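You operate a simulated robot arm through the tools that you are given. There is no shell and no other tool.

You are at the controls of a simulated robot arm. One attempt, no reset.

TASK
Clamp the specked door, sand off the specks, wipe it clean and unclamp it.
Fine: in that order; use the green sanding block and the yellow cloth and put both back before you open the clamp.
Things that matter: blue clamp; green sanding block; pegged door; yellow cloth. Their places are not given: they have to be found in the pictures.

Only the result counts: the job must be done as asked and must still hold three seconds after the hand-in. Knocking over, shifting, dropping, spilling or breaking anything else fails it. Flat cloth is picked up by pressing the open fingertips on it (5 to 10 N) and closing them slowly along it; thin cloth reads only 2 to 8 mm in the jaws.

THE ROBOT
A 7-joint arm with a fingered hand, fixed in place. Base frame: the origin is at the foot of the arm, x ahead of it, y to its left, z up; the work surface is at about z = 820. Readings come in mm, degrees, newtons and seconds.
Its first joint turns from -115.0 to 115.0 degrees. Payload 5 kg.
Tool frame: the origin (TCP) lies between the finger pads and is the grasp point; the fingertips stand 32 mm ahead of it; z points along the fingers, y is the line along which they close. Largest opening 160 mm; the body of the gripper starts 89 mm behind the TCP. The gripper is a hand of 4 fingers: y runs from the thumb to the fingers, the wrist lies at [0, 0, -267] in the tool frame, and closing takes about 1.5 s.
Orientation is told as [roll, pitch, yaw] about the base's x, y, z axes, in that order, counted from this pose: with the fingers straight down and closing along the base's y, the tool's x points along the base's -x, its y along +y and its z along -z.

THE INTERFACE
- The arm moves only by the tool nudge_tool. Its arguments are lists of equal length, an entry for each row: "delta_rot": the turn, a rotation vector about the tool's x, y, z in units of 4 degrees (1.0 is 4 degrees), a list of three; "dp": the shift along the tool's x, y, z in units of 50 mm (1.0 is 50 mm), a list of three. In form: {"delta_rot": [[ax, ay, az], ...], "dp": [[tx, ty, tz], ...]}. A call has 1 to 20 rows; each row shifts and turns the commanded pose from where the row before left it, along the tool's axes as they then stand. "fingers" is the closure in counts, from 0 (fully open) to 255 (shut), set as the call begins (left out, the last holds). A call with a number of a shift or a turn outside -1 to 1 is refused whole. Rows are played at 5 a second. More than 50 mm and 8.6 degrees between two rows, or a gripper value outside its range, and nothing of the call is played. A pose out of reach is approached as far as the arm can. The call stops where the force on the tool passes 40 N (or 10 N more than at its start, if that is more) or the arm is blocked; 0.2 s more then pass. Each finger travels about 45 mm/s and halts on what it meets, pressing with about 25 N; the grip force reading is that of the motor and also rises with nothing between the fingers. The clock runs only during rows and for 0.2 s after the last one: add rows that do not move to give the fingers time. The reply holds the time, the measured pose of the TCP, the force on the tool along the base axes, the opening and the grip force, in the units named above and with some noise, with the torque about the TCP (base axes, N m) and any sound that the robot's microphone picked up, and new pictures: "views" is both (left out), scene, wrist or none.
- Cameras (640 x 400 px; columns grow to the right, rows downward): "scene" is fixed at [49.1, 500.5, 1626.4]; the picture's right is [-0.46, -0.89, 0.00], its down [-0.55, 0.28, -0.78] and it looks along [0.70, -0.36, -0.62] (base axes); focal length 315 px, centre (320, 200). "wrist" rides on the gripper at [80, -4, -114] in the tool frame; the picture's right is [0.05, 1.00, 0.00], its down [-0.82, 0.04, -0.58] and it looks along [-0.58, 0.03, 0.82] (tool axes); focal length 265 px, centre (320, 200).
- raise_lower(by): slides the trunk up (or, below 0, down) by that many mm; the arm rides with it, the base frame stays. It gives what a move gives, with no picture.
- set_fingers(finger1, finger2, finger3, thumb_bend): sets how far each is bent, from 0 (flat) to 1 (curled in); at 0.3 the hand is open as for a grip, at 0.7 the pads meet at the TCP. One left out holds its place. A second passes; each finger stops where it meets its share of the squeeze, and holds until it gets a number again. A gripper value or a shape takes the hand back. It gives what a move gives, with no picture; readings hold the bend of each and the force on the fingers (four entries, about 0 where the hand has none), thumb and palm.
- grasp_type(shape): the hand has 4 fingers and takes this shape, open, in about a second: jaw (thumb against the fingers, like two jaws); tri (thumb and two fingers); tip (a fingertip pinch); poke (one finger out to press); point (the index stretched); flat (the hand flat); cup (the hand cupped); fist (a fist). The gripper value then closes the fingers along that shape, each until it touches; the sizes above hold for jaw. It gives what a move gives, with no picture.
- measure_at(camera, pixels): for up to 12 pixels [column, row] of the newest picture of that camera ("zoom" is the newest enlarged one), the place [x, y, z] in the base frame of the surface seen there, good to about 2 mm. It takes no simulated time.
- enlarge(camera, box): a new picture of the part [left, top, right, bottom] of that camera's present view, enlarged. It takes no simulated time.
- job_done(): hands the job in; it is judged then, once.

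Leave the gripper open and the arm clear of the work at the hand-in unless told otherwise.

The tools are called after "Call:" as a command line: name --argument value ..., lists and objects as JSON in quotes. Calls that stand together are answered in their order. nudge_tool: Moves the arm, as the interface text tells. Its arguments: {"type":"object","properties":{"delta_rot":{"type":"array"},"dp":{"type":"array"},"fingers":{"type":"number"},"views":{"type":"string","enum":["both","scene","wrist","none"]}},"required":["delta_rot","dp"]} The other tools are called the same way: raise_lower (by) slides the trunk up or down; grasp_type (shape) gives the hand a shape; set_fingers (finger1, finger2, finger3, thumb_bend) moves the fingers one by one; measure_at (camera, pixels) gives the place of the surface under pixels of a picture; enlarge (camera, box) takes an enlarged picture of a part of a camera's view; job_done () hands the job in.

At the start:

```text
time: 0.0
tcp_pos: [713.8, -183.7, 1132.7]
orientation: [0.0, 0.0, 0.0]
wrist_force: [-0.4, 0.2, 0.4]
moment: [0.0, 0.0, -0.01]
grip_width: 160.1
grasp_force: 0.1
shape: jaw
bend: [0.3, 0.3, 0.3, 0.3]
finger forces: [0.0, 0.0, 0.0, 0.0, 0.0, 0.0]
trunk travel left (down, up): [-675.0, 315.0]
```

scene: 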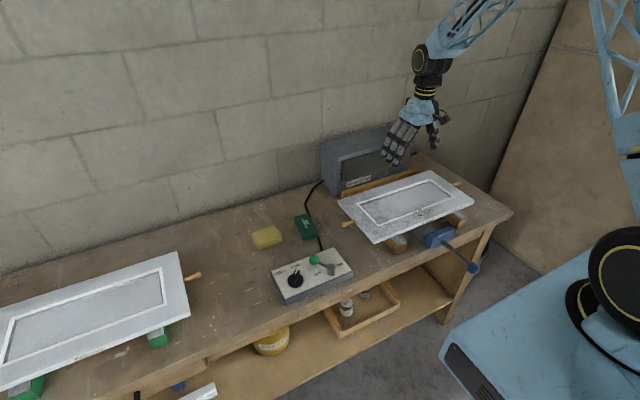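
wrist: 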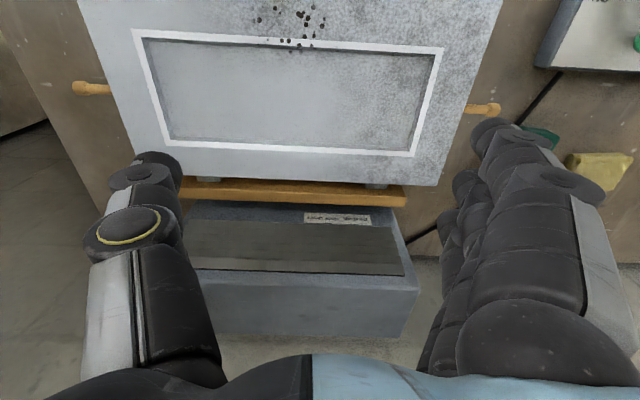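

I see a door with pegs at the right end of the bench (scene ~405,205), a blue clamp with a bar at (445,240), a green block at (305,227), a yellow cloth at (266,237), and a box with a green lever and a black knob at (312,275). I'll look closer before moving anything.

Call:
enlarge --camera "scene" --box '[320, 150, 500, 290]'

Call:
enlarge --camera "scene" --box '[230, 190, 370, 310]'

Call:
enlarge --camera "wrist" --box '[60, 0, 520, 260]'

Call:
measure_at --camera "scene" --pixels '[[337, 201], [433, 171], [475, 198], [374, 243], [305, 225], [266, 237], [438, 236], [472, 267], [316, 260], [295, 279], [348, 224], [457, 184]]'

```text
2.86 times, centred on (410, 220) of scene
```

zoom: 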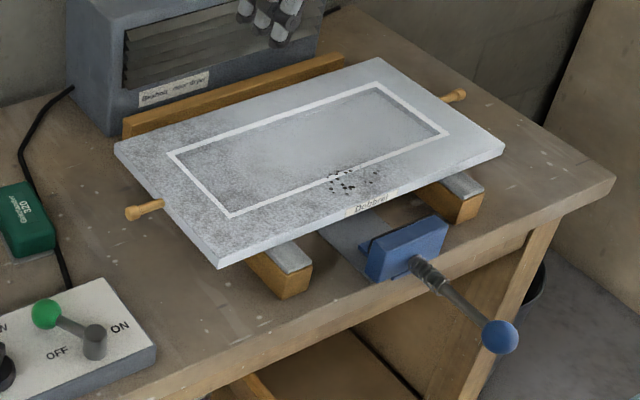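

```text
3.33 times, centred on (300, 250) of scene
```

zoom: 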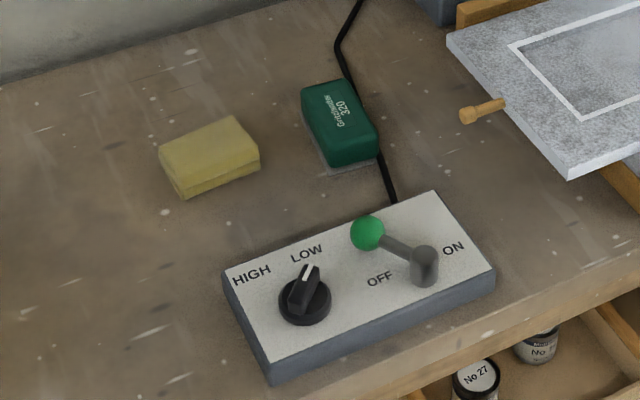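

```text
1.39 times, centred on (290, 130) of wrist
```

zoom: 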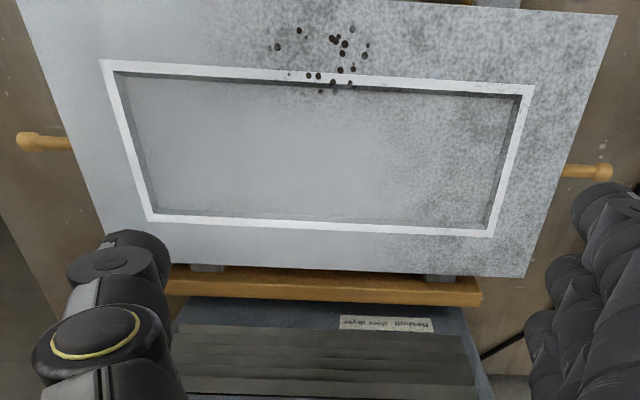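

```text
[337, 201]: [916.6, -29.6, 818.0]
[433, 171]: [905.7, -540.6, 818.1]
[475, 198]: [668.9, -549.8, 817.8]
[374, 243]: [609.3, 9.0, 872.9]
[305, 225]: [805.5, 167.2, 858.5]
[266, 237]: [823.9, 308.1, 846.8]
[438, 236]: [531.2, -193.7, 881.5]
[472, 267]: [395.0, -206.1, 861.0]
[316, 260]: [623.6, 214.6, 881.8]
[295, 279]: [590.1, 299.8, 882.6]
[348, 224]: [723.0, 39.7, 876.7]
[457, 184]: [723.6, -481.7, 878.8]
```

I'll look closer at the left-hand door, the clamp and the far side of the bench to tell which door carries specks and how the clamp works.

Call:
enlarge --camera "scene" --box '[0, 240, 220, 400]'

Call:
enlarge --camera "scene" --box '[400, 205, 490, 280]'

Call:
enlarge --camera "scene" --box '[310, 120, 420, 200]'

Call:
enlarge --camera "scene" --box '[240, 200, 330, 265]'

```text
2.50 times, centred on (110, 320) of scene
```

zoom: 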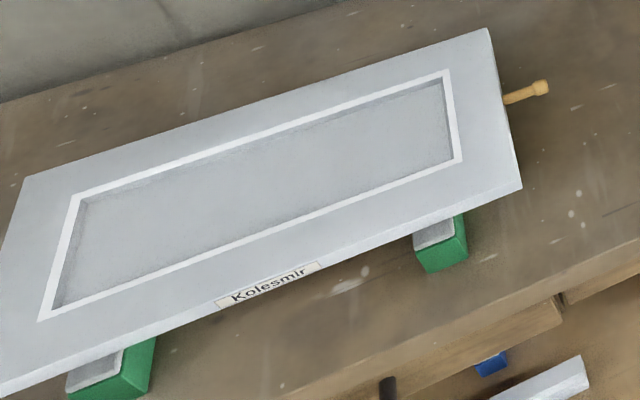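

```text
5.33 times, centred on (445, 242) of scene
```

zoom: 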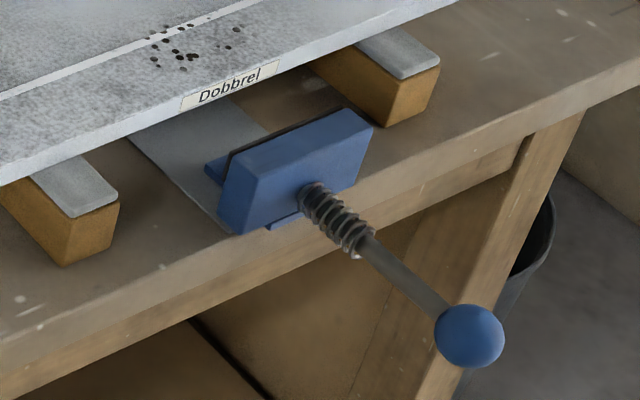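

```text
5.00 times, centred on (365, 160) of scene
```

zoom: 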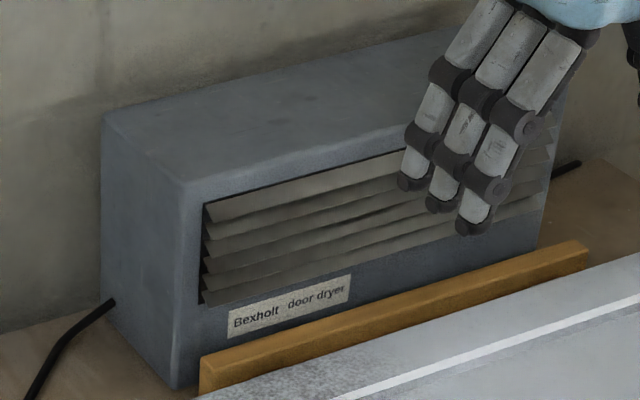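

```text
6.15 times, centred on (285, 232) of scene
```

zoom: 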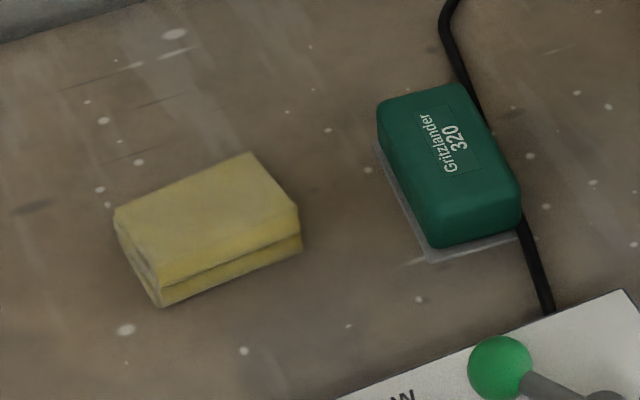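

Left door "Kolesmir" has no specks; the right door "Dobbrel" has them and has two pegs. I'll re-enlarge the clamp and measure its parts.

Call:
enlarge --camera "scene" --box '[400, 205, 490, 280]'

Call:
measure_at --camera "zoom" --pixels '[[470, 335], [400, 280], [335, 220], [300, 150], [270, 190], [345, 120], [230, 165], [240, 225], [210, 175], [160, 160], [235, 90], [320, 135]]'

Call:
measure_at --camera "scene" --pixels '[[341, 201], [430, 173], [473, 197], [375, 240], [383, 230], [366, 212], [360, 213], [433, 178], [447, 194], [382, 227], [352, 201], [420, 212]]'

```text
5.33 times, centred on (445, 242) of scene
```

zoom: 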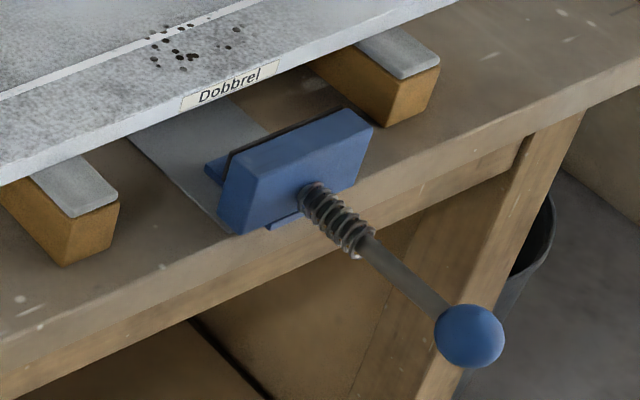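

```text
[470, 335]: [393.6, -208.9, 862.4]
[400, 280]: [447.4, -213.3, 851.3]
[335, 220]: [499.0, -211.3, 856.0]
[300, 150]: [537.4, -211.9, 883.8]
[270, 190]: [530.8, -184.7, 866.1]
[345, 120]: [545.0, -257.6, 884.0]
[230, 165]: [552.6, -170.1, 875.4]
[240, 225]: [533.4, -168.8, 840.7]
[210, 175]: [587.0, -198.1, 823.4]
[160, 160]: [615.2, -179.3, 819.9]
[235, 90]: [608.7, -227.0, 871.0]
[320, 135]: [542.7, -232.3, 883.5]
```

```text
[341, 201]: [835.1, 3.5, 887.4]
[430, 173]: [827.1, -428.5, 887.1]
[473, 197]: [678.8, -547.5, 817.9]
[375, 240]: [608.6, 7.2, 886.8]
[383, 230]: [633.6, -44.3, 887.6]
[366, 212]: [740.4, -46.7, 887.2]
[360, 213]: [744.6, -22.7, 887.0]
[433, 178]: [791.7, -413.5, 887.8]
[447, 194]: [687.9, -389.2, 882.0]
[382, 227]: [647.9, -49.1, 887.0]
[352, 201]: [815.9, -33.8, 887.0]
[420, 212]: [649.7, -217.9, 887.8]
```

Door top is at z≈887, x≈608–838, y≈-435–7. The clamp jaw's face is at x≈552, its spindle runs along x at y≈-214, z≈850, with a blue ball near x≈400. Next I measure the specks, the stop bar, the block and the cloth.

Call:
enlarge --camera "wrist" --box '[220, 0, 380, 100]'

Call:
measure_at --camera "wrist" --pixels '[[260, 18], [300, 12], [323, 18], [310, 35], [282, 42], [314, 44], [290, 51], [300, 100], [300, 145], [300, 153], [290, 190], [300, 182]]'

Call:
enlarge --camera "scene" --box '[240, 200, 330, 265]'

Call:
measure_at --camera "zoom" --pixels '[[380, 105], [460, 88], [515, 185], [430, 240], [440, 262], [405, 210], [118, 210], [250, 156], [296, 208], [160, 282], [160, 303], [300, 250]]'

```text
4.00 times, centred on (300, 50) of wrist
```

zoom: 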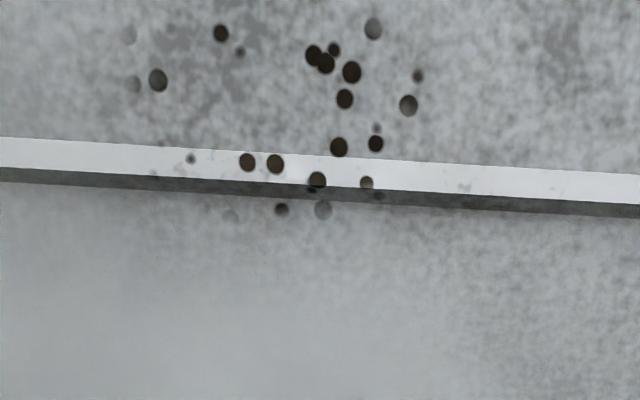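

```text
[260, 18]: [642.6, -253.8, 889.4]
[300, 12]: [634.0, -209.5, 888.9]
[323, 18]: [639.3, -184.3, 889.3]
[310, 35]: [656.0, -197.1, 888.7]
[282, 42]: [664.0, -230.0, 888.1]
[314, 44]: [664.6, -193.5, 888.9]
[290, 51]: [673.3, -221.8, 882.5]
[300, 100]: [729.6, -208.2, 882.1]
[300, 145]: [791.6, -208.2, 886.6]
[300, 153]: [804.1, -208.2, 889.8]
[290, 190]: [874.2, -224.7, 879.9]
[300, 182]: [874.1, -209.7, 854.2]
```

```text
6.15 times, centred on (285, 232) of scene
```

zoom: 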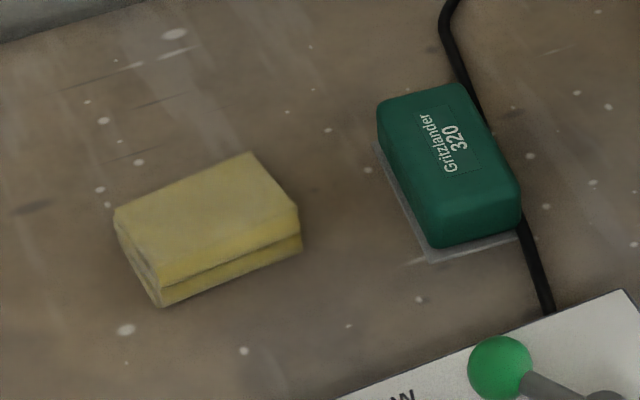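

```text
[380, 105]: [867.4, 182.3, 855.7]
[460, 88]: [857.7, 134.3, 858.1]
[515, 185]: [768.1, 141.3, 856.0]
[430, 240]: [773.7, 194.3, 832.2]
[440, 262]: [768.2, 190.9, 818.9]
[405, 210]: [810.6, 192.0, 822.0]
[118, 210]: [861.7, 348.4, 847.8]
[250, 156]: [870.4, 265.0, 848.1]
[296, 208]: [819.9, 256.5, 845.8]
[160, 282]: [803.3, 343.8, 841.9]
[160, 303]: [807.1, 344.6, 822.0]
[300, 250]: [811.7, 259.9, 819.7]
```

Specks span about x 630–674, y -254 to -184. The block is about 95×52×38 mm around (816,163); the cloth is a folded pad about 60×85×27 mm around (838,303). First the clamp: I open-hand move above the blue ball at about (400,-215), staying at z≈1000.

Call:
nudge_tool --delta_rot '[[0, 0, 0], [0, 0, 0], [0, 0, 0], [0, 0, 0], [0, 0, 0], [0, 0, 0], [0, 0, 0], [0, 0, 0], [0, 0, 0]]' --dp '[[0.785, -0.075, 0.33], [0.785, -0.075, 0.33], [0.785, -0.075, 0.33], [0.785, -0.075, 0.33], [0.785, -0.075, 0.33], [0.785, -0.075, 0.33], [0.785, -0.075, 0.33], [0.785, -0.075, 0.33], [0, 0, 0]]' --fingers 0 --views "both"

```text
time: 2.0
tcp_pos: [400.0, -212.6, 1000.5]
orientation: [0.0, 0.0, 0.0]
wrist_force: [-0.8, 0.4, -0.1]
moment: [0.01, -0.02, 0.0]
grip_width: 159.9
grasp_force: 0.0
shape: jaw
bend: [0.3, 0.3, 0.3, 0.3]
finger forces: [0.1, 0.0, 0.0, 0.0, 0.0, 0.0]
trunk travel left (down, up): [-675.0, 315.0]
```

scene: 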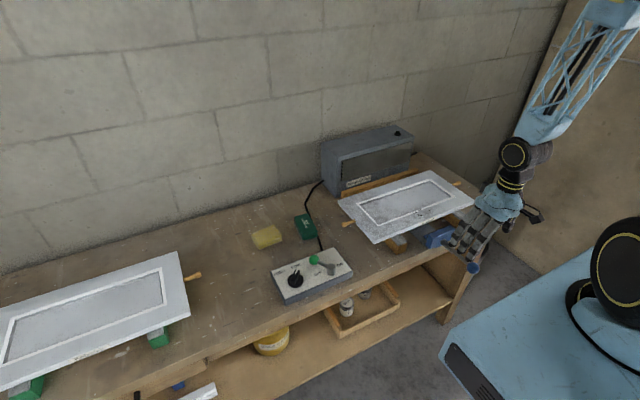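
wrist: 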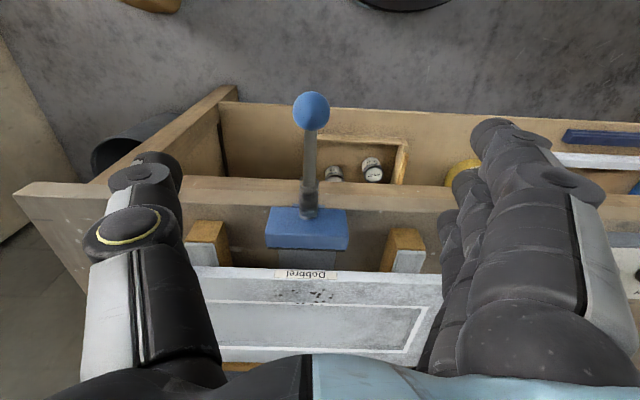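

The wrist view shows the ball at (311,110), the rod running to the blue jaw at (306,228). I'll measure them from here.

Call:
enlarge --camera "wrist" --box '[220, 80, 440, 300]'

Call:
measure_at --camera "wrist" --pixels '[[311, 110], [294, 110], [328, 110], [311, 94], [309, 150], [309, 205], [306, 215], [306, 246], [267, 215], [347, 215], [306, 258], [306, 268]]'

```text
1.82 times, centred on (330, 190) of wrist
```

zoom: 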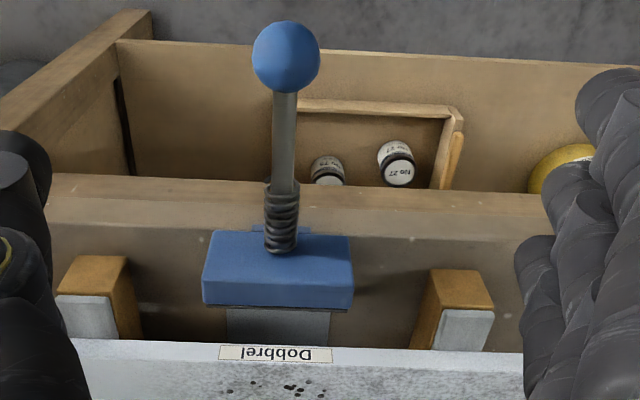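

```text
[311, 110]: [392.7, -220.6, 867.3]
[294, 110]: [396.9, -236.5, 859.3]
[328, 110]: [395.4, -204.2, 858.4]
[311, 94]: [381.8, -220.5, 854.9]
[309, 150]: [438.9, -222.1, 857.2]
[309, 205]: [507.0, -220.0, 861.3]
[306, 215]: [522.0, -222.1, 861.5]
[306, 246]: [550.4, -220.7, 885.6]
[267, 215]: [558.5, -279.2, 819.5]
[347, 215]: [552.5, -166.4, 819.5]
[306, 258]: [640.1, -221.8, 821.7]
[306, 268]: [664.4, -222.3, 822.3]
```

Ball centre is about (398,-220,850), radius ~17 mm. I lower the open hand around it.

Call:
nudge_tool --delta_rot '[[0, 0, 0], [0, 0, 0], [0, 0, 0], [0, 0, 0], [0, 0, 0]]' --dp '[[0.04, -0.15, 0.58], [0, 0, 0.58], [0, 0, 0.58], [0, 0, 0.58], [0, 0, 0.58]]' --fingers 0 --views "both"

```text
time: 3.2
tcp_pos: [396.5, -218.7, 856.2]
orientation: [0.1, 0.0, -0.1]
wrist_force: [0.7, -0.2, 0.7]
moment: [-0.03, 0.03, 0.0]
grip_width: 159.9
grasp_force: 0.1
shape: jaw
bend: [0.3, 0.3, 0.3, 0.3]
finger forces: [0.0, 0.0, 0.0, 0.0, 0.0, 0.0]
trunk travel left (down, up): [-675.0, 315.0]
```

scene: 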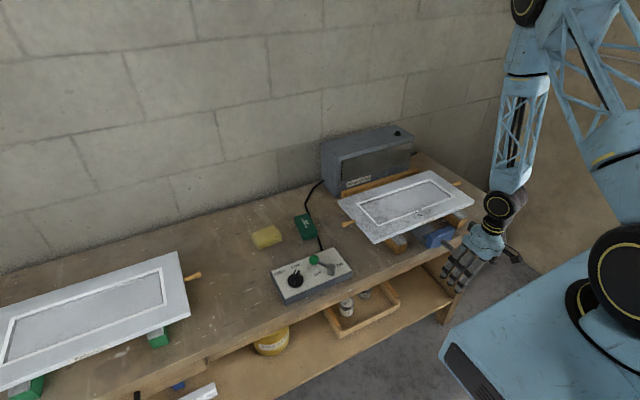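
wrist: 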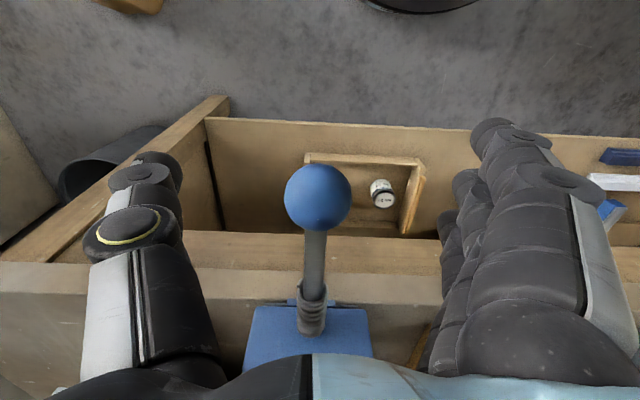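

The ball sits centred between thumb and fingers. I close on it with still rows to give the fingers time.

Call:
nudge_tool --delta_rot '[[0, 0, 0], [0, 0, 0], [0, 0, 0], [0, 0, 0], [0, 0, 0], [0, 0, 0], [0, 0, 0], [0, 0, 0], [0, 0, 0], [0, 0, 0]]' --dp '[[0, 0, 0], [0, 0, 0], [0, 0, 0], [0, 0, 0], [0, 0, 0], [0, 0, 0], [0, 0, 0], [0, 0, 0], [0, 0, 0], [0, 0, 0]]' --fingers 255 --views "both"

```text
time: 5.4
tcp_pos: [397.0, -218.8, 856.9]
orientation: [-0.1, 0.0, -0.1]
wrist_force: [-0.4, -3.8, -6.7]
moment: [0.0, 0.1, 0.22]
grip_width: 13.2
grasp_force: 21.6
shape: jaw
bend: [0.67, 0.72, 0.66, 0.7]
finger forces: [0.0, 6.5, 6.2, 0.0, 17.7, 0.0]
trunk travel left (down, up): [-675.0, 315.0]
```

scene: 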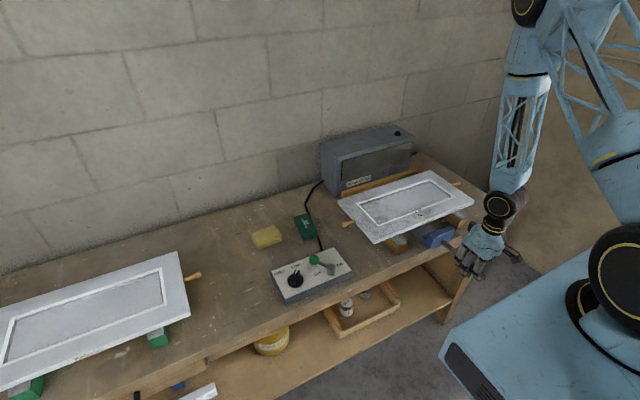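
wrist: 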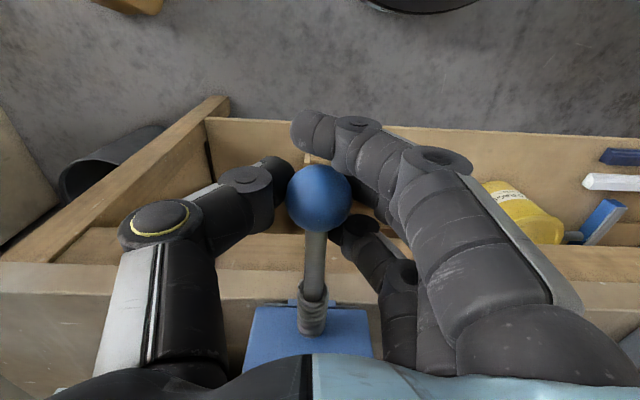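

Grip reads 13 mm, narrower than the ball, with a downward force; I'll look closer at how the fingers sit.

Call:
enlarge --camera "wrist" --box '[220, 100, 460, 340]'

Call:
measure_at --camera "wrist" --pixels '[[318, 190], [300, 190], [340, 200], [270, 180], [365, 185], [310, 130], [365, 240], [340, 240], [312, 320]]'

```text
1.67 times, centred on (340, 220) of wrist
```

zoom: 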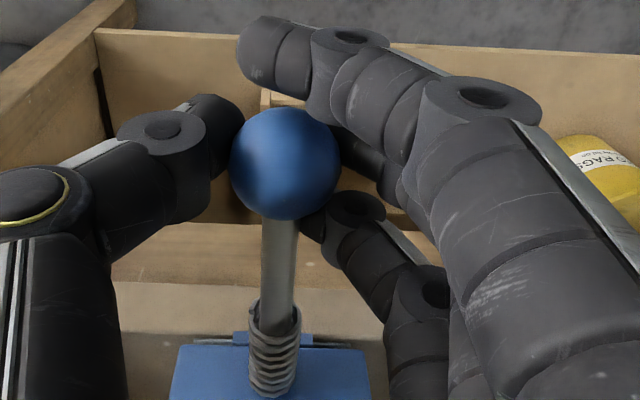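

```text
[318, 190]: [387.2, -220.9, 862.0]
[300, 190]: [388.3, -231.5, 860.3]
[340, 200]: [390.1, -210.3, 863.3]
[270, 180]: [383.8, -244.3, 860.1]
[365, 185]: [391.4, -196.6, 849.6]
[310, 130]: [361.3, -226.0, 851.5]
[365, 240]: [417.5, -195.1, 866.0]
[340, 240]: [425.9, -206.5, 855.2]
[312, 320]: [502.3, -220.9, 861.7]
```

The fingers cage the ball and the thumb backs it up. I push along +x slowly, 30 mm, to see whether the jaw slides.

Call:
nudge_tool --delta_rot '[[0, 0, 0], [0, 0, 0], [0, 0, 0], [0, 0, 0], [0, 0, 0], [0, 0, 0]]' --dp '[[-0.1, 0, 0], [-0.1, 0, 0], [-0.1, 0, 0], [-0.1, 0, 0], [-0.1, 0, 0], [-0.1, 0, 0]]' --views "both"

```text
time: 6.8
tcp_pos: [427.6, -220.4, 856.2]
orientation: [0.0, -0.1, 0.1]
wrist_force: [-1.3, -2.9, -2.4]
moment: [-0.07, 0.09, 0.26]
grip_width: 13.0
grasp_force: 24.5
shape: jaw
bend: [0.68, 0.72, 0.66, 0.71]
finger forces: [0.0, 8.0, 7.1, 0.0, 19.2, 0.1]
trunk travel left (down, up): [-675.0, 315.0]
```

scene: 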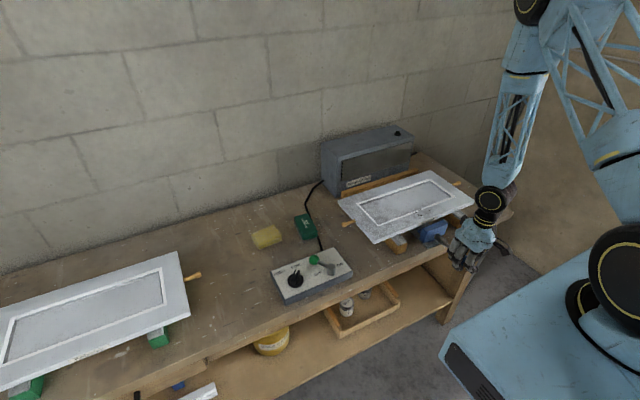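
wrist: 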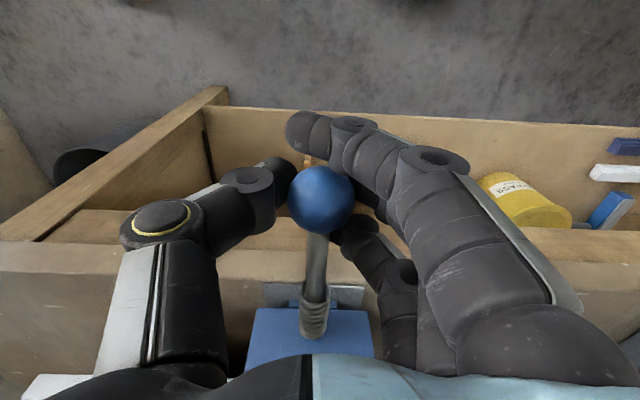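

The jaw slides easily with the ball (moved ~30 mm). About 25 mm remain to the door edge; I continue 20 mm.

Call:
nudge_tool --delta_rot '[[0, 0, 0], [0, 0, 0], [0, 0, 0], [0, 0, 0], [0, 0, 0]]' --dp '[[-0.08, 0, 0], [-0.08, 0, 0], [-0.08, 0, 0], [-0.08, 0, 0], [-0.08, 0, 0]]' --views "both"

Call:
enlarge --camera "scene" --box '[400, 205, 490, 280]'

```text
time: 8.0
tcp_pos: [447.1, -220.4, 854.6]
orientation: [-0.1, 0.0, -0.1]
wrist_force: [-4.4, -5.8, -2.8]
moment: [-0.09, 0.1, 0.23]
grip_width: 12.9
grasp_force: 25.3
shape: jaw
bend: [0.68, 0.72, 0.66, 0.71]
finger forces: [0.0, 7.7, 7.1, 0.0, 20.8, 0.0]
trunk travel left (down, up): [-675.0, 315.0]
```

scene: 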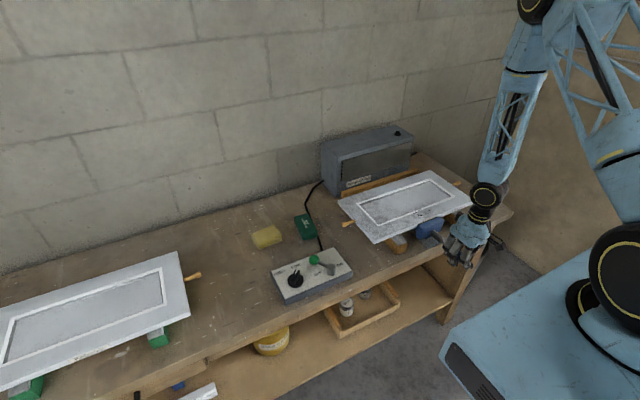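
wrist: 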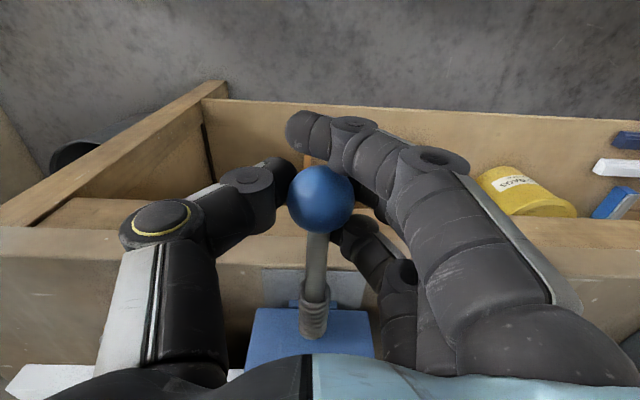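

```text
5.33 times, centred on (445, 242) of scene
```

zoom: 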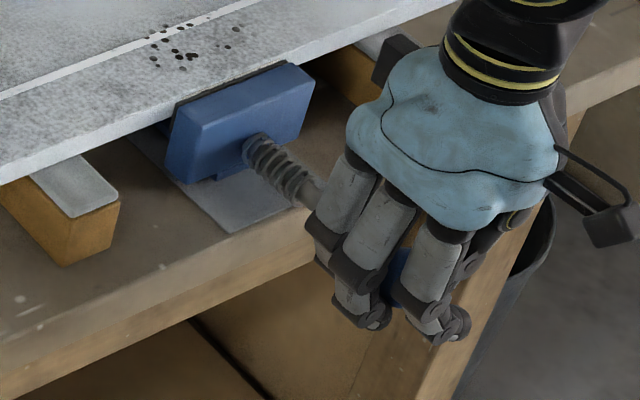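

The jaw is now almost at the door edge. I keep pushing in 2 mm rows, watching force and sound.

Call:
nudge_tool --delta_rot '[[0, 0, 0], [0, 0, 0], [0, 0, 0], [0, 0, 0]]' --dp '[[-0.04, 0, 0], [-0.04, 0, 0], [-0.04, 0, 0], [-0.04, 0, 0]]' --views "scene"

Call:
enlarge --camera "scene" --box '[400, 205, 490, 280]'

```text
time: 9.0
tcp_pos: [456.6, -222.1, 854.9]
orientation: [-0.1, 0.1, 0.0]
wrist_force: [-4.4, -3.6, -2.2]
moment: [-0.08, 0.1, 0.25]
grip_width: 12.8
grasp_force: 24.8
shape: jaw
bend: [0.68, 0.72, 0.66, 0.71]
finger forces: [0.1, 7.6, 7.4, 0.0, 19.5, 0.0]
trunk travel left (down, up): [-675.0, 315.0]
```

scene: 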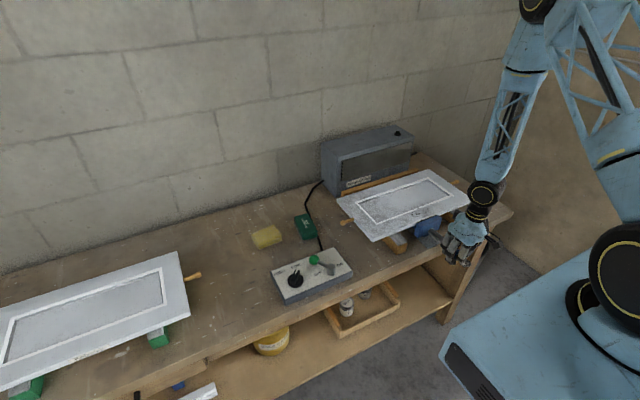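

```text
5.33 times, centred on (445, 242) of scene
```

zoom: 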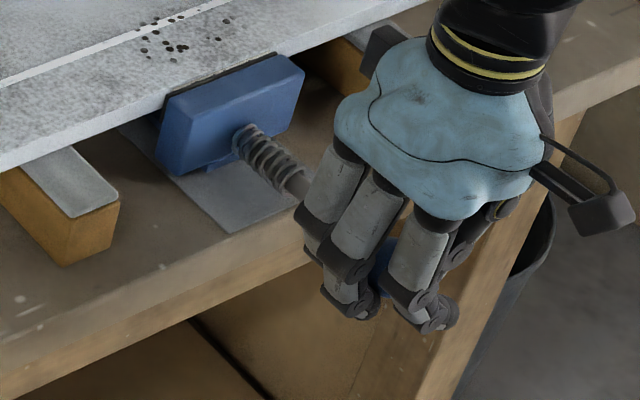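

The jaw touches and the door slides along with it toward the rear stop bar. I keep pushing in small rows until the force rises at the stop.

Call:
nudge_tool --delta_rot '[[0, 0, 0], [0, 0, 0], [0, 0, 0], [0, 0, 0], [0, 0, 0], [0, 0, 0], [0, 0, 0], [0, 0, 0]]' --dp '[[-0.05, 0, -0.01], [-0.05, 0, -0.01], [-0.05, 0, -0.01], [-0.05, 0, -0.01], [-0.05, 0, 0], [-0.05, 0, 0], [-0.05, 0, 0], [-0.05, 0, 0]]' --views "both"

Call:
enlarge --camera "scene" --box '[320, 150, 500, 280]'

```text
time: 10.8
tcp_pos: [472.2, -222.5, 857.3]
orientation: [0.1, 0.3, -0.1]
wrist_force: [-19.5, 1.7, -25.6]
moment: [0.15, 0.52, 0.23]
grip_width: 11.2
grasp_force: 25.0
shape: jaw
bend: [0.68, 0.71, 0.64, 0.7]
finger forces: [0.0, 10.9, 11.2, 0.0, 22.0, 0.1]
trunk travel left (down, up): [-675.0, 315.0]
```

scene: 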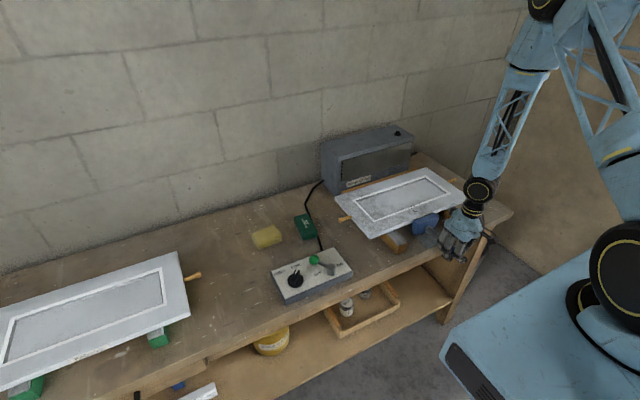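
wrist: 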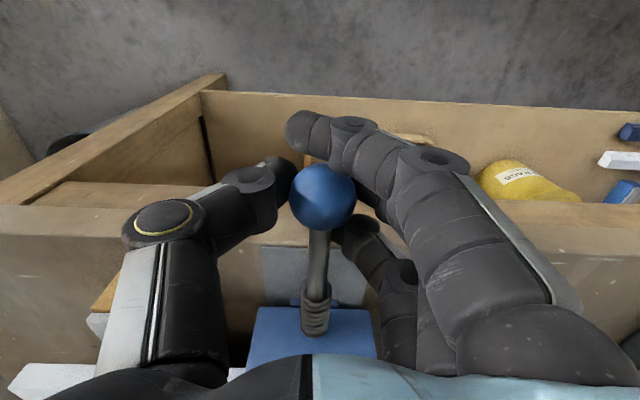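

```text
3.08 times, centred on (410, 215) of scene
```

zoom: 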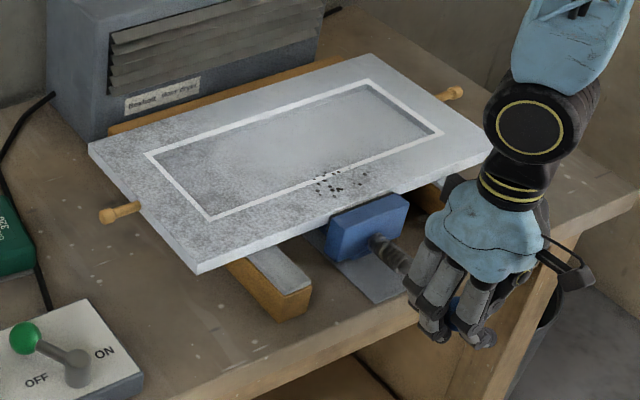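

Force rose to about 20 N along x: the door is against the stop. The z pull comes from my slight rise, so I take that back and press a few mm more.

Call:
nudge_tool --delta_rot '[[0, 0, 0], [0, 0, 0], [0, 0, 0]]' --dp '[[0, 0, 0.03], [-0.04, 0, 0.01], [-0.04, 0, 0]]' --views "none"

```text
time: 11.6
tcp_pos: [476.6, -220.4, 855.7]
orientation: [0.0, 0.1, -0.1]
wrist_force: [-29.4, -4.2, -17.5]
moment: [-0.08, 0.56, 0.17]
grip_width: 10.9
grasp_force: 24.7
shape: jaw
bend: [0.68, 0.72, 0.64, 0.71]
finger forces: [2.9, 8.5, 9.5, 0.0, 18.1, 0.0]
trunk travel left (down, up): [-675.0, 315.0]
```

Force is up to 29 N and the TCP still advanced 4 mm. I'll look at the jaw and rod before pushing further.

Call:
nudge_tool --delta_rot '[[0, 0, 0]]' --dp '[[0, 0, 0.02]]' --views "both"

Call:
enlarge --camera "scene" --box '[390, 190, 490, 280]'

Call:
enlarge --camera "wrist" --box '[220, 130, 440, 370]'

```text
time: 12.0
tcp_pos: [477.3, -221.9, 854.5]
orientation: [0.1, 0.1, -0.1]
wrist_force: [-30.6, -2.7, -14.4]
moment: [-0.07, 0.56, 0.24]
grip_width: 10.6
grasp_force: 24.7
shape: jaw
bend: [0.68, 0.72, 0.64, 0.71]
finger forces: [7.8, 7.5, 8.8, 0.1, 17.2, 0.0]
trunk travel left (down, up): [-675.0, 315.0]
```

scene: 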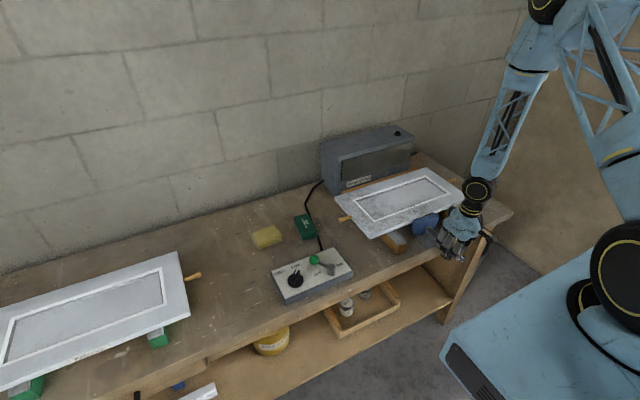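
wrist: 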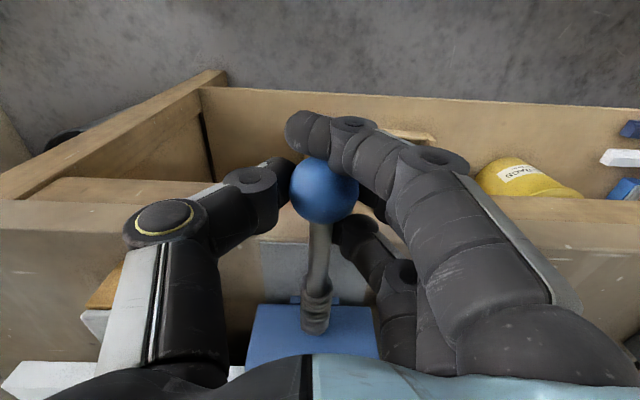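

```text
4.44 times, centred on (440, 235) of scene
```

zoom: 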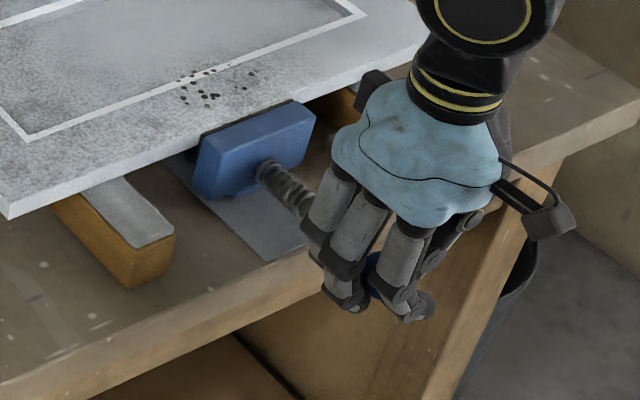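

```text
1.67 times, centred on (330, 250) of wrist
```

zoom: 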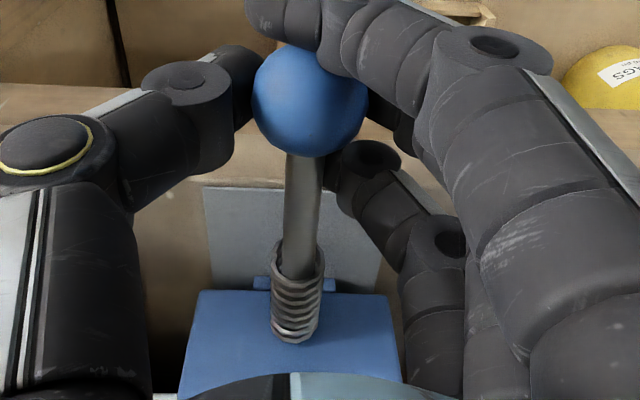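

The ball now bears on the rear finger, jaw pressed on the door, door on the stop. I lower 2 mm to ease the z load and press 3 mm more, to see whether it clicks or stalls.

Call:
nudge_tool --delta_rot '[[0, 0, 0], [0, 0, 0], [0, 0, 0]]' --dp '[[0, 0, 0.05], [-0.03, 0, 0], [-0.03, 0, 0]]' --views "none"

```text
time: 12.8
tcp_pos: [480.0, -221.4, 852.6]
orientation: [0.0, 0.1, -0.2]
wrist_force: [-39.8, -4.3, 6.1]
moment: [-0.08, 0.61, 0.18]
grip_width: 10.9
grasp_force: 25.2
shape: jaw
bend: [0.7, 0.72, 0.66, 0.71]
finger forces: [26.2, 5.8, 6.3, 0.0, 17.8, 0.0]
trunk travel left (down, up): [-675.0, 315.0]
```

No click at 40 N. I ease back the push by 5 mm so it isn't loaded, open the fingers and see whether the jaw stays.

Call:
nudge_tool --delta_rot '[[0, 0, 0], [0, 0, 0], [0, 0, 0], [0, 0, 0], [0, 0, 0], [0, 0, 0], [0, 0, 0], [0, 0, 0], [0, 0, 0], [0, 0, 0]]' --dp '[[0.05, 0, 0], [0, 0, 0], [0, 0, 0], [0, 0, 0], [0, 0, 0], [0, 0, 0], [0, 0, 0], [0, 0, 0], [0, 0, 0], [0, 0, 0]]' --fingers 0 --views "both"

Call:
enlarge --camera "scene" --box '[390, 190, 490, 280]'

Call:
enlarge --camera "wrist" --box '[220, 130, 440, 370]'

```text
time: 15.0
tcp_pos: [480.0, -221.7, 851.8]
orientation: [0.0, 0.0, 0.1]
wrist_force: [-0.2, 0.7, 0.4]
moment: [0.01, 0.02, 0.01]
grip_width: 159.8
grasp_force: 0.0
shape: jaw
bend: [0.3, 0.3, 0.3, 0.3]
finger forces: [0.0, 0.1, 0.1, 0.1, 0.0, 0.0]
trunk travel left (down, up): [-675.0, 315.0]
```

scene: 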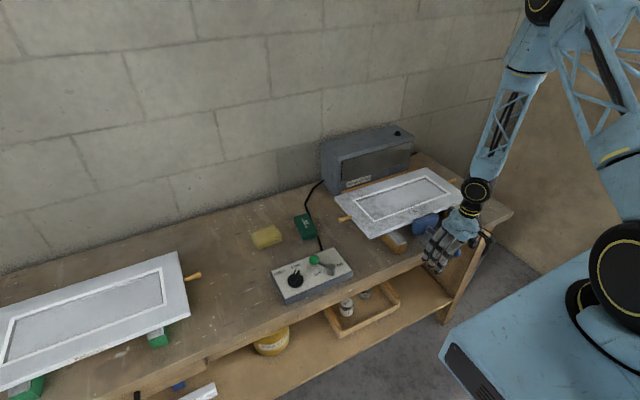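
wrist: 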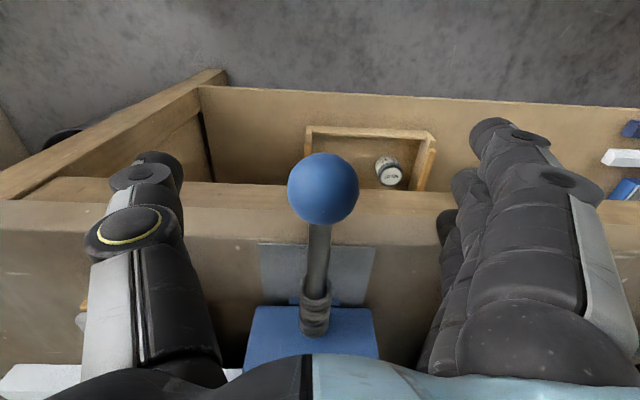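

```text
4.44 times, centred on (440, 235) of scene
```

zoom: 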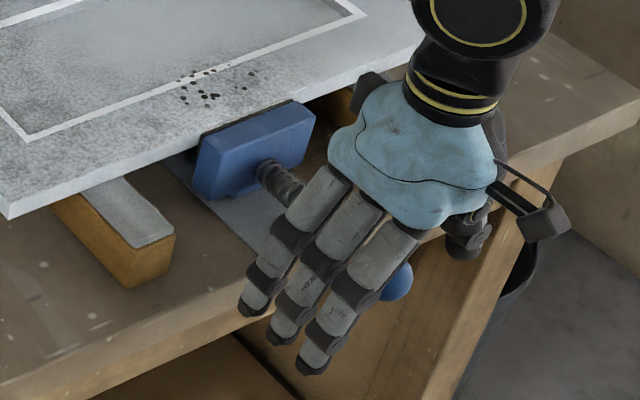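

```text
1.67 times, centred on (330, 250) of wrist
```

zoom: 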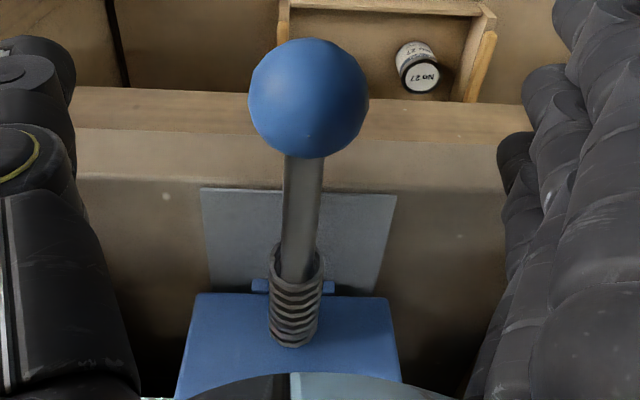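

The jaw stayed where I left it. I rise clear above the ball and take a fresh look to measure jaw, door and stop.

Call:
nudge_tool --delta_rot '[[0, 0, 0], [0, 0, 0], [0, 0, 0], [0, 0, 0], [0, 0, 0], [0, 0, 0], [0, 0, 0]]' --dp '[[0, 0, -0.7], [0, 0, -0.9], [0, 0, -0.9], [0, 0, -0.9], [0, 0, -0.9], [0, 0, -0.7], [0, 0, 0]]' --views "both"

Call:
enlarge --camera "wrist" --box '[180, 60, 460, 300]'

Call:
enlarge --camera "scene" --box '[320, 150, 500, 280]'

```text
time: 16.6
tcp_pos: [479.0, -217.4, 1099.7]
orientation: [-0.1, 0.0, 0.0]
wrist_force: [0.0, -0.2, 0.0]
moment: [0.03, -0.01, 0.02]
grip_width: 160.1
grasp_force: 0.0
shape: jaw
bend: [0.3, 0.3, 0.3, 0.3]
finger forces: [0.0, 0.0, 0.0, 0.0, 0.0, 0.1]
trunk travel left (down, up): [-675.0, 315.0]
```

scene: 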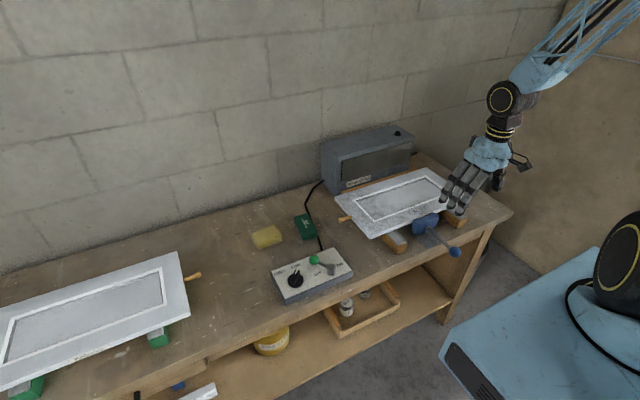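
wrist: 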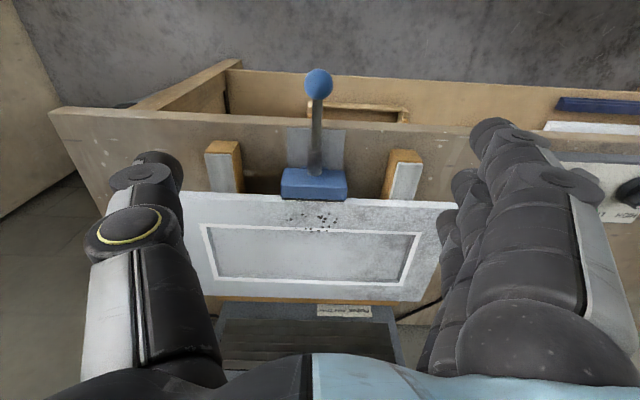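

```text
1.67 times, centred on (320, 180) of wrist
```

zoom: 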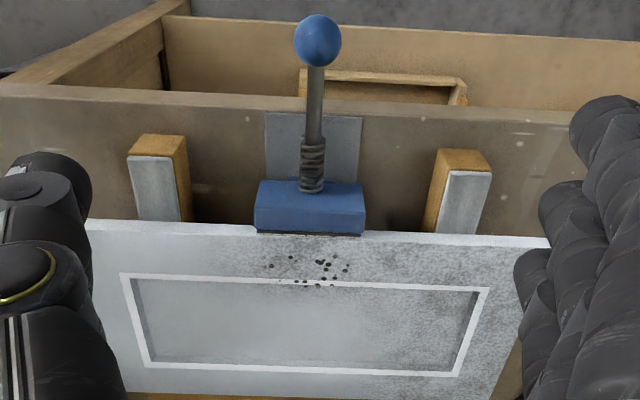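

```text
3.08 times, centred on (410, 215) of scene
```

zoom: 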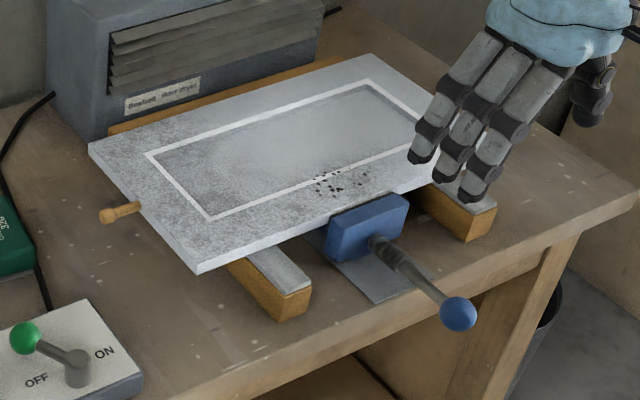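

The jaw sits flat on the door's front edge. I measure the door corners, speck positions, and the stop gap from this view.

Call:
measure_at --camera "wrist" --pixels '[[318, 80], [315, 185], [315, 198], [220, 200], [420, 205], [290, 290], [290, 301], [350, 295], [292, 219], [336, 211], [316, 231], [300, 212]]'

Call:
enlarge --camera "wrist" --box '[260, 180, 380, 260]'

Call:
measure_at --camera "zoom" --pixels '[[320, 100], [100, 100], [500, 100], [320, 140], [320, 200], [320, 280]]'

```text
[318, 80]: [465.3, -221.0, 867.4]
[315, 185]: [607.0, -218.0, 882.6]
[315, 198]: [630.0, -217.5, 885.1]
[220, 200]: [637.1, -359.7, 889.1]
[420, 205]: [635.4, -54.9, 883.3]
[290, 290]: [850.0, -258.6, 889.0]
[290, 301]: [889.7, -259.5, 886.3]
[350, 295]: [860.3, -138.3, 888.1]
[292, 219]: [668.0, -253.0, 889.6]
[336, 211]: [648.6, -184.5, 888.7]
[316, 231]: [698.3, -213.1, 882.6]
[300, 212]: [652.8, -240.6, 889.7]
```

```text
5.00 times, centred on (320, 220) of wrist
```

zoom: 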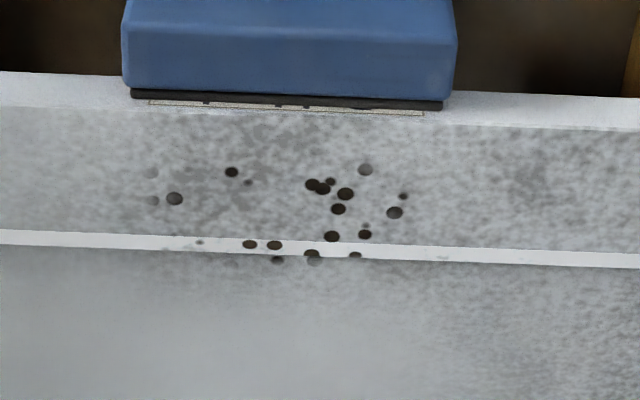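

```text
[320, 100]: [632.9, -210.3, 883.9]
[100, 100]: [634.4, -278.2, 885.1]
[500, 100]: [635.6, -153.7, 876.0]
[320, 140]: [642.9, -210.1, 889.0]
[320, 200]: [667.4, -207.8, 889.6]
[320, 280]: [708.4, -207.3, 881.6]
```

Specks now lie at x≈655–699, y≈-256 to -180; door front edge at x≈632, rear edge against the stop at x≈874. Next the sanding block: I fly over to view it from about (715,163,1000).

Call:
nudge_tool --delta_rot '[[0, 0, 0], [0, 0, 0], [0, 0, 0], [0, 0, 0], [0, 0, 0], [0, 0, 0], [0, 0, 0], [0, 0, 0], [0, 0, 0], [0, 0, 0], [0, 0, 0]]' --dp '[[-0.472, 0.76, 0.2], [-0.472, 0.76, 0.2], [-0.472, 0.76, 0.2], [-0.472, 0.76, 0.2], [-0.472, 0.76, 0.2], [-0.472, 0.76, 0.2], [-0.472, 0.76, 0.2], [-0.472, 0.76, 0.2], [-0.472, 0.76, 0.2], [-0.472, 0.76, 0.2], [0, 0, 0]]' --fingers 0 --views "both"

Call:
enlarge --camera "wrist" --box '[220, 100, 460, 300]'

```text
time: 19.0
tcp_pos: [717.4, 159.0, 1003.1]
orientation: [0.0, 0.0, -0.1]
wrist_force: [-0.2, 0.8, 0.5]
moment: [0.02, 0.04, 0.02]
grip_width: 160.0
grasp_force: 0.1
shape: jaw
bend: [0.3, 0.3, 0.3, 0.3]
finger forces: [0.1, 0.0, 0.1, 0.0, 0.0, 0.0]
trunk travel left (down, up): [-675.0, 315.0]
```

scene: 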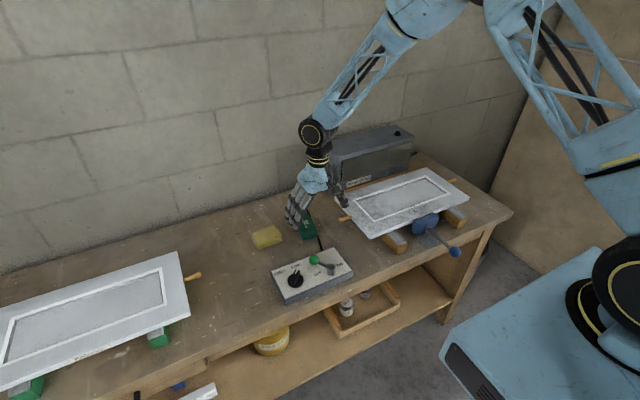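
wrist: 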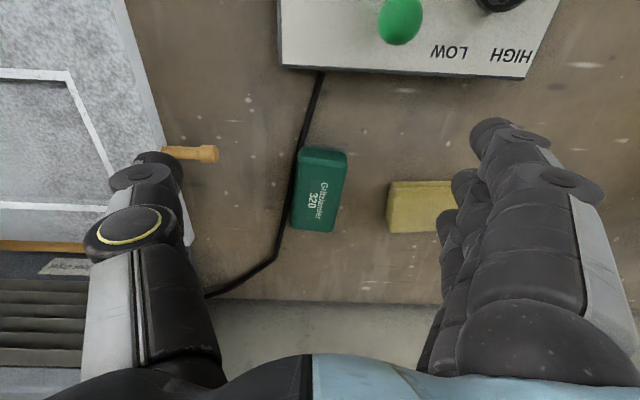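

```text
2.00 times, centred on (340, 200) of wrist
```

zoom: 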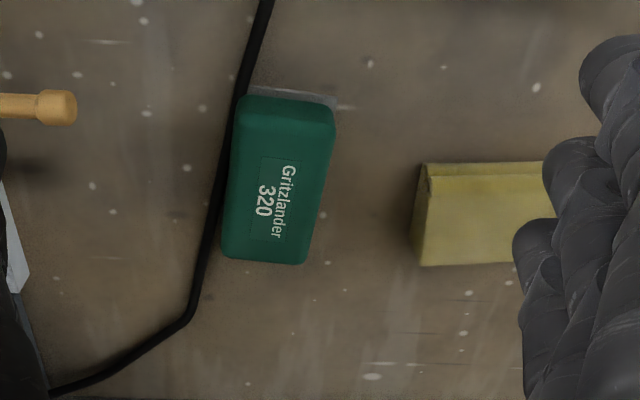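

The block is at zoom (280,180), with the black cord close along its thumb side. I measure its corners, edges and the cord.

Call:
measure_at --camera "zoom" --pixels '[[245, 115], [325, 118], [230, 245], [300, 252], [270, 180], [240, 150], [320, 180], [228, 180], [222, 215], [330, 102], [280, 92], [325, 150]]'

Call:
measure_at --camera "wrist" --pixels '[[296, 200], [310, 120], [290, 230], [347, 150], [335, 232], [293, 228], [302, 148], [315, 230], [325, 148], [340, 190], [296, 190], [202, 153]]'

```text
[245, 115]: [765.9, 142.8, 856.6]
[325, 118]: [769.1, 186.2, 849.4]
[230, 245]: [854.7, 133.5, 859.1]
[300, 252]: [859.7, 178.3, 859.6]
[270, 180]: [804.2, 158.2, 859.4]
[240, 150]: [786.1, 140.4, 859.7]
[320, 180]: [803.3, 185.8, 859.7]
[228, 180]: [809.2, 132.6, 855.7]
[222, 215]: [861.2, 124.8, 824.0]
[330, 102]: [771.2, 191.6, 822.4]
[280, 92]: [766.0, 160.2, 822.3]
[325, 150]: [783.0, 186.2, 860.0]
```

```text
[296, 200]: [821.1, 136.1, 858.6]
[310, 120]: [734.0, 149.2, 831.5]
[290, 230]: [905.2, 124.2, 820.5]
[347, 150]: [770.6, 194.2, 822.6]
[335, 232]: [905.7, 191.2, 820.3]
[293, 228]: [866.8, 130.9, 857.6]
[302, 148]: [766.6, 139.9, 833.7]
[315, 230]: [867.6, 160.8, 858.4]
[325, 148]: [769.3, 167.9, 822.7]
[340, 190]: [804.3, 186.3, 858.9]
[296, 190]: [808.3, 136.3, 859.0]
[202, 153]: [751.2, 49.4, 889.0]
```

Block centre ≈ (816,160), long axis turned about -6°, sides ±26 mm. The cloth is near on the finger side, so I go above the block, turn +5.9° about tool z, and pre-close to a smaller opening before descending.

Call:
nudge_tool --delta_rot '[[0, 0, 0], [0, 0, 0], [0, 0, 0.74], [0, 0, 0.74], [0, 0, 0], [0, 0, 0], [0, 0, 0]]' --dp '[[-0.98, 0.01, 0.3], [-0.98, 0.01, 0.3], [0, 0, 0.3], [0, 0, 0.3], [0, 0, 0], [0, 0, 0], [0, 0, 0]]' --fingers 90 --views "both"

```text
refused: row 1 steps farther than a row can; nothing moved
```

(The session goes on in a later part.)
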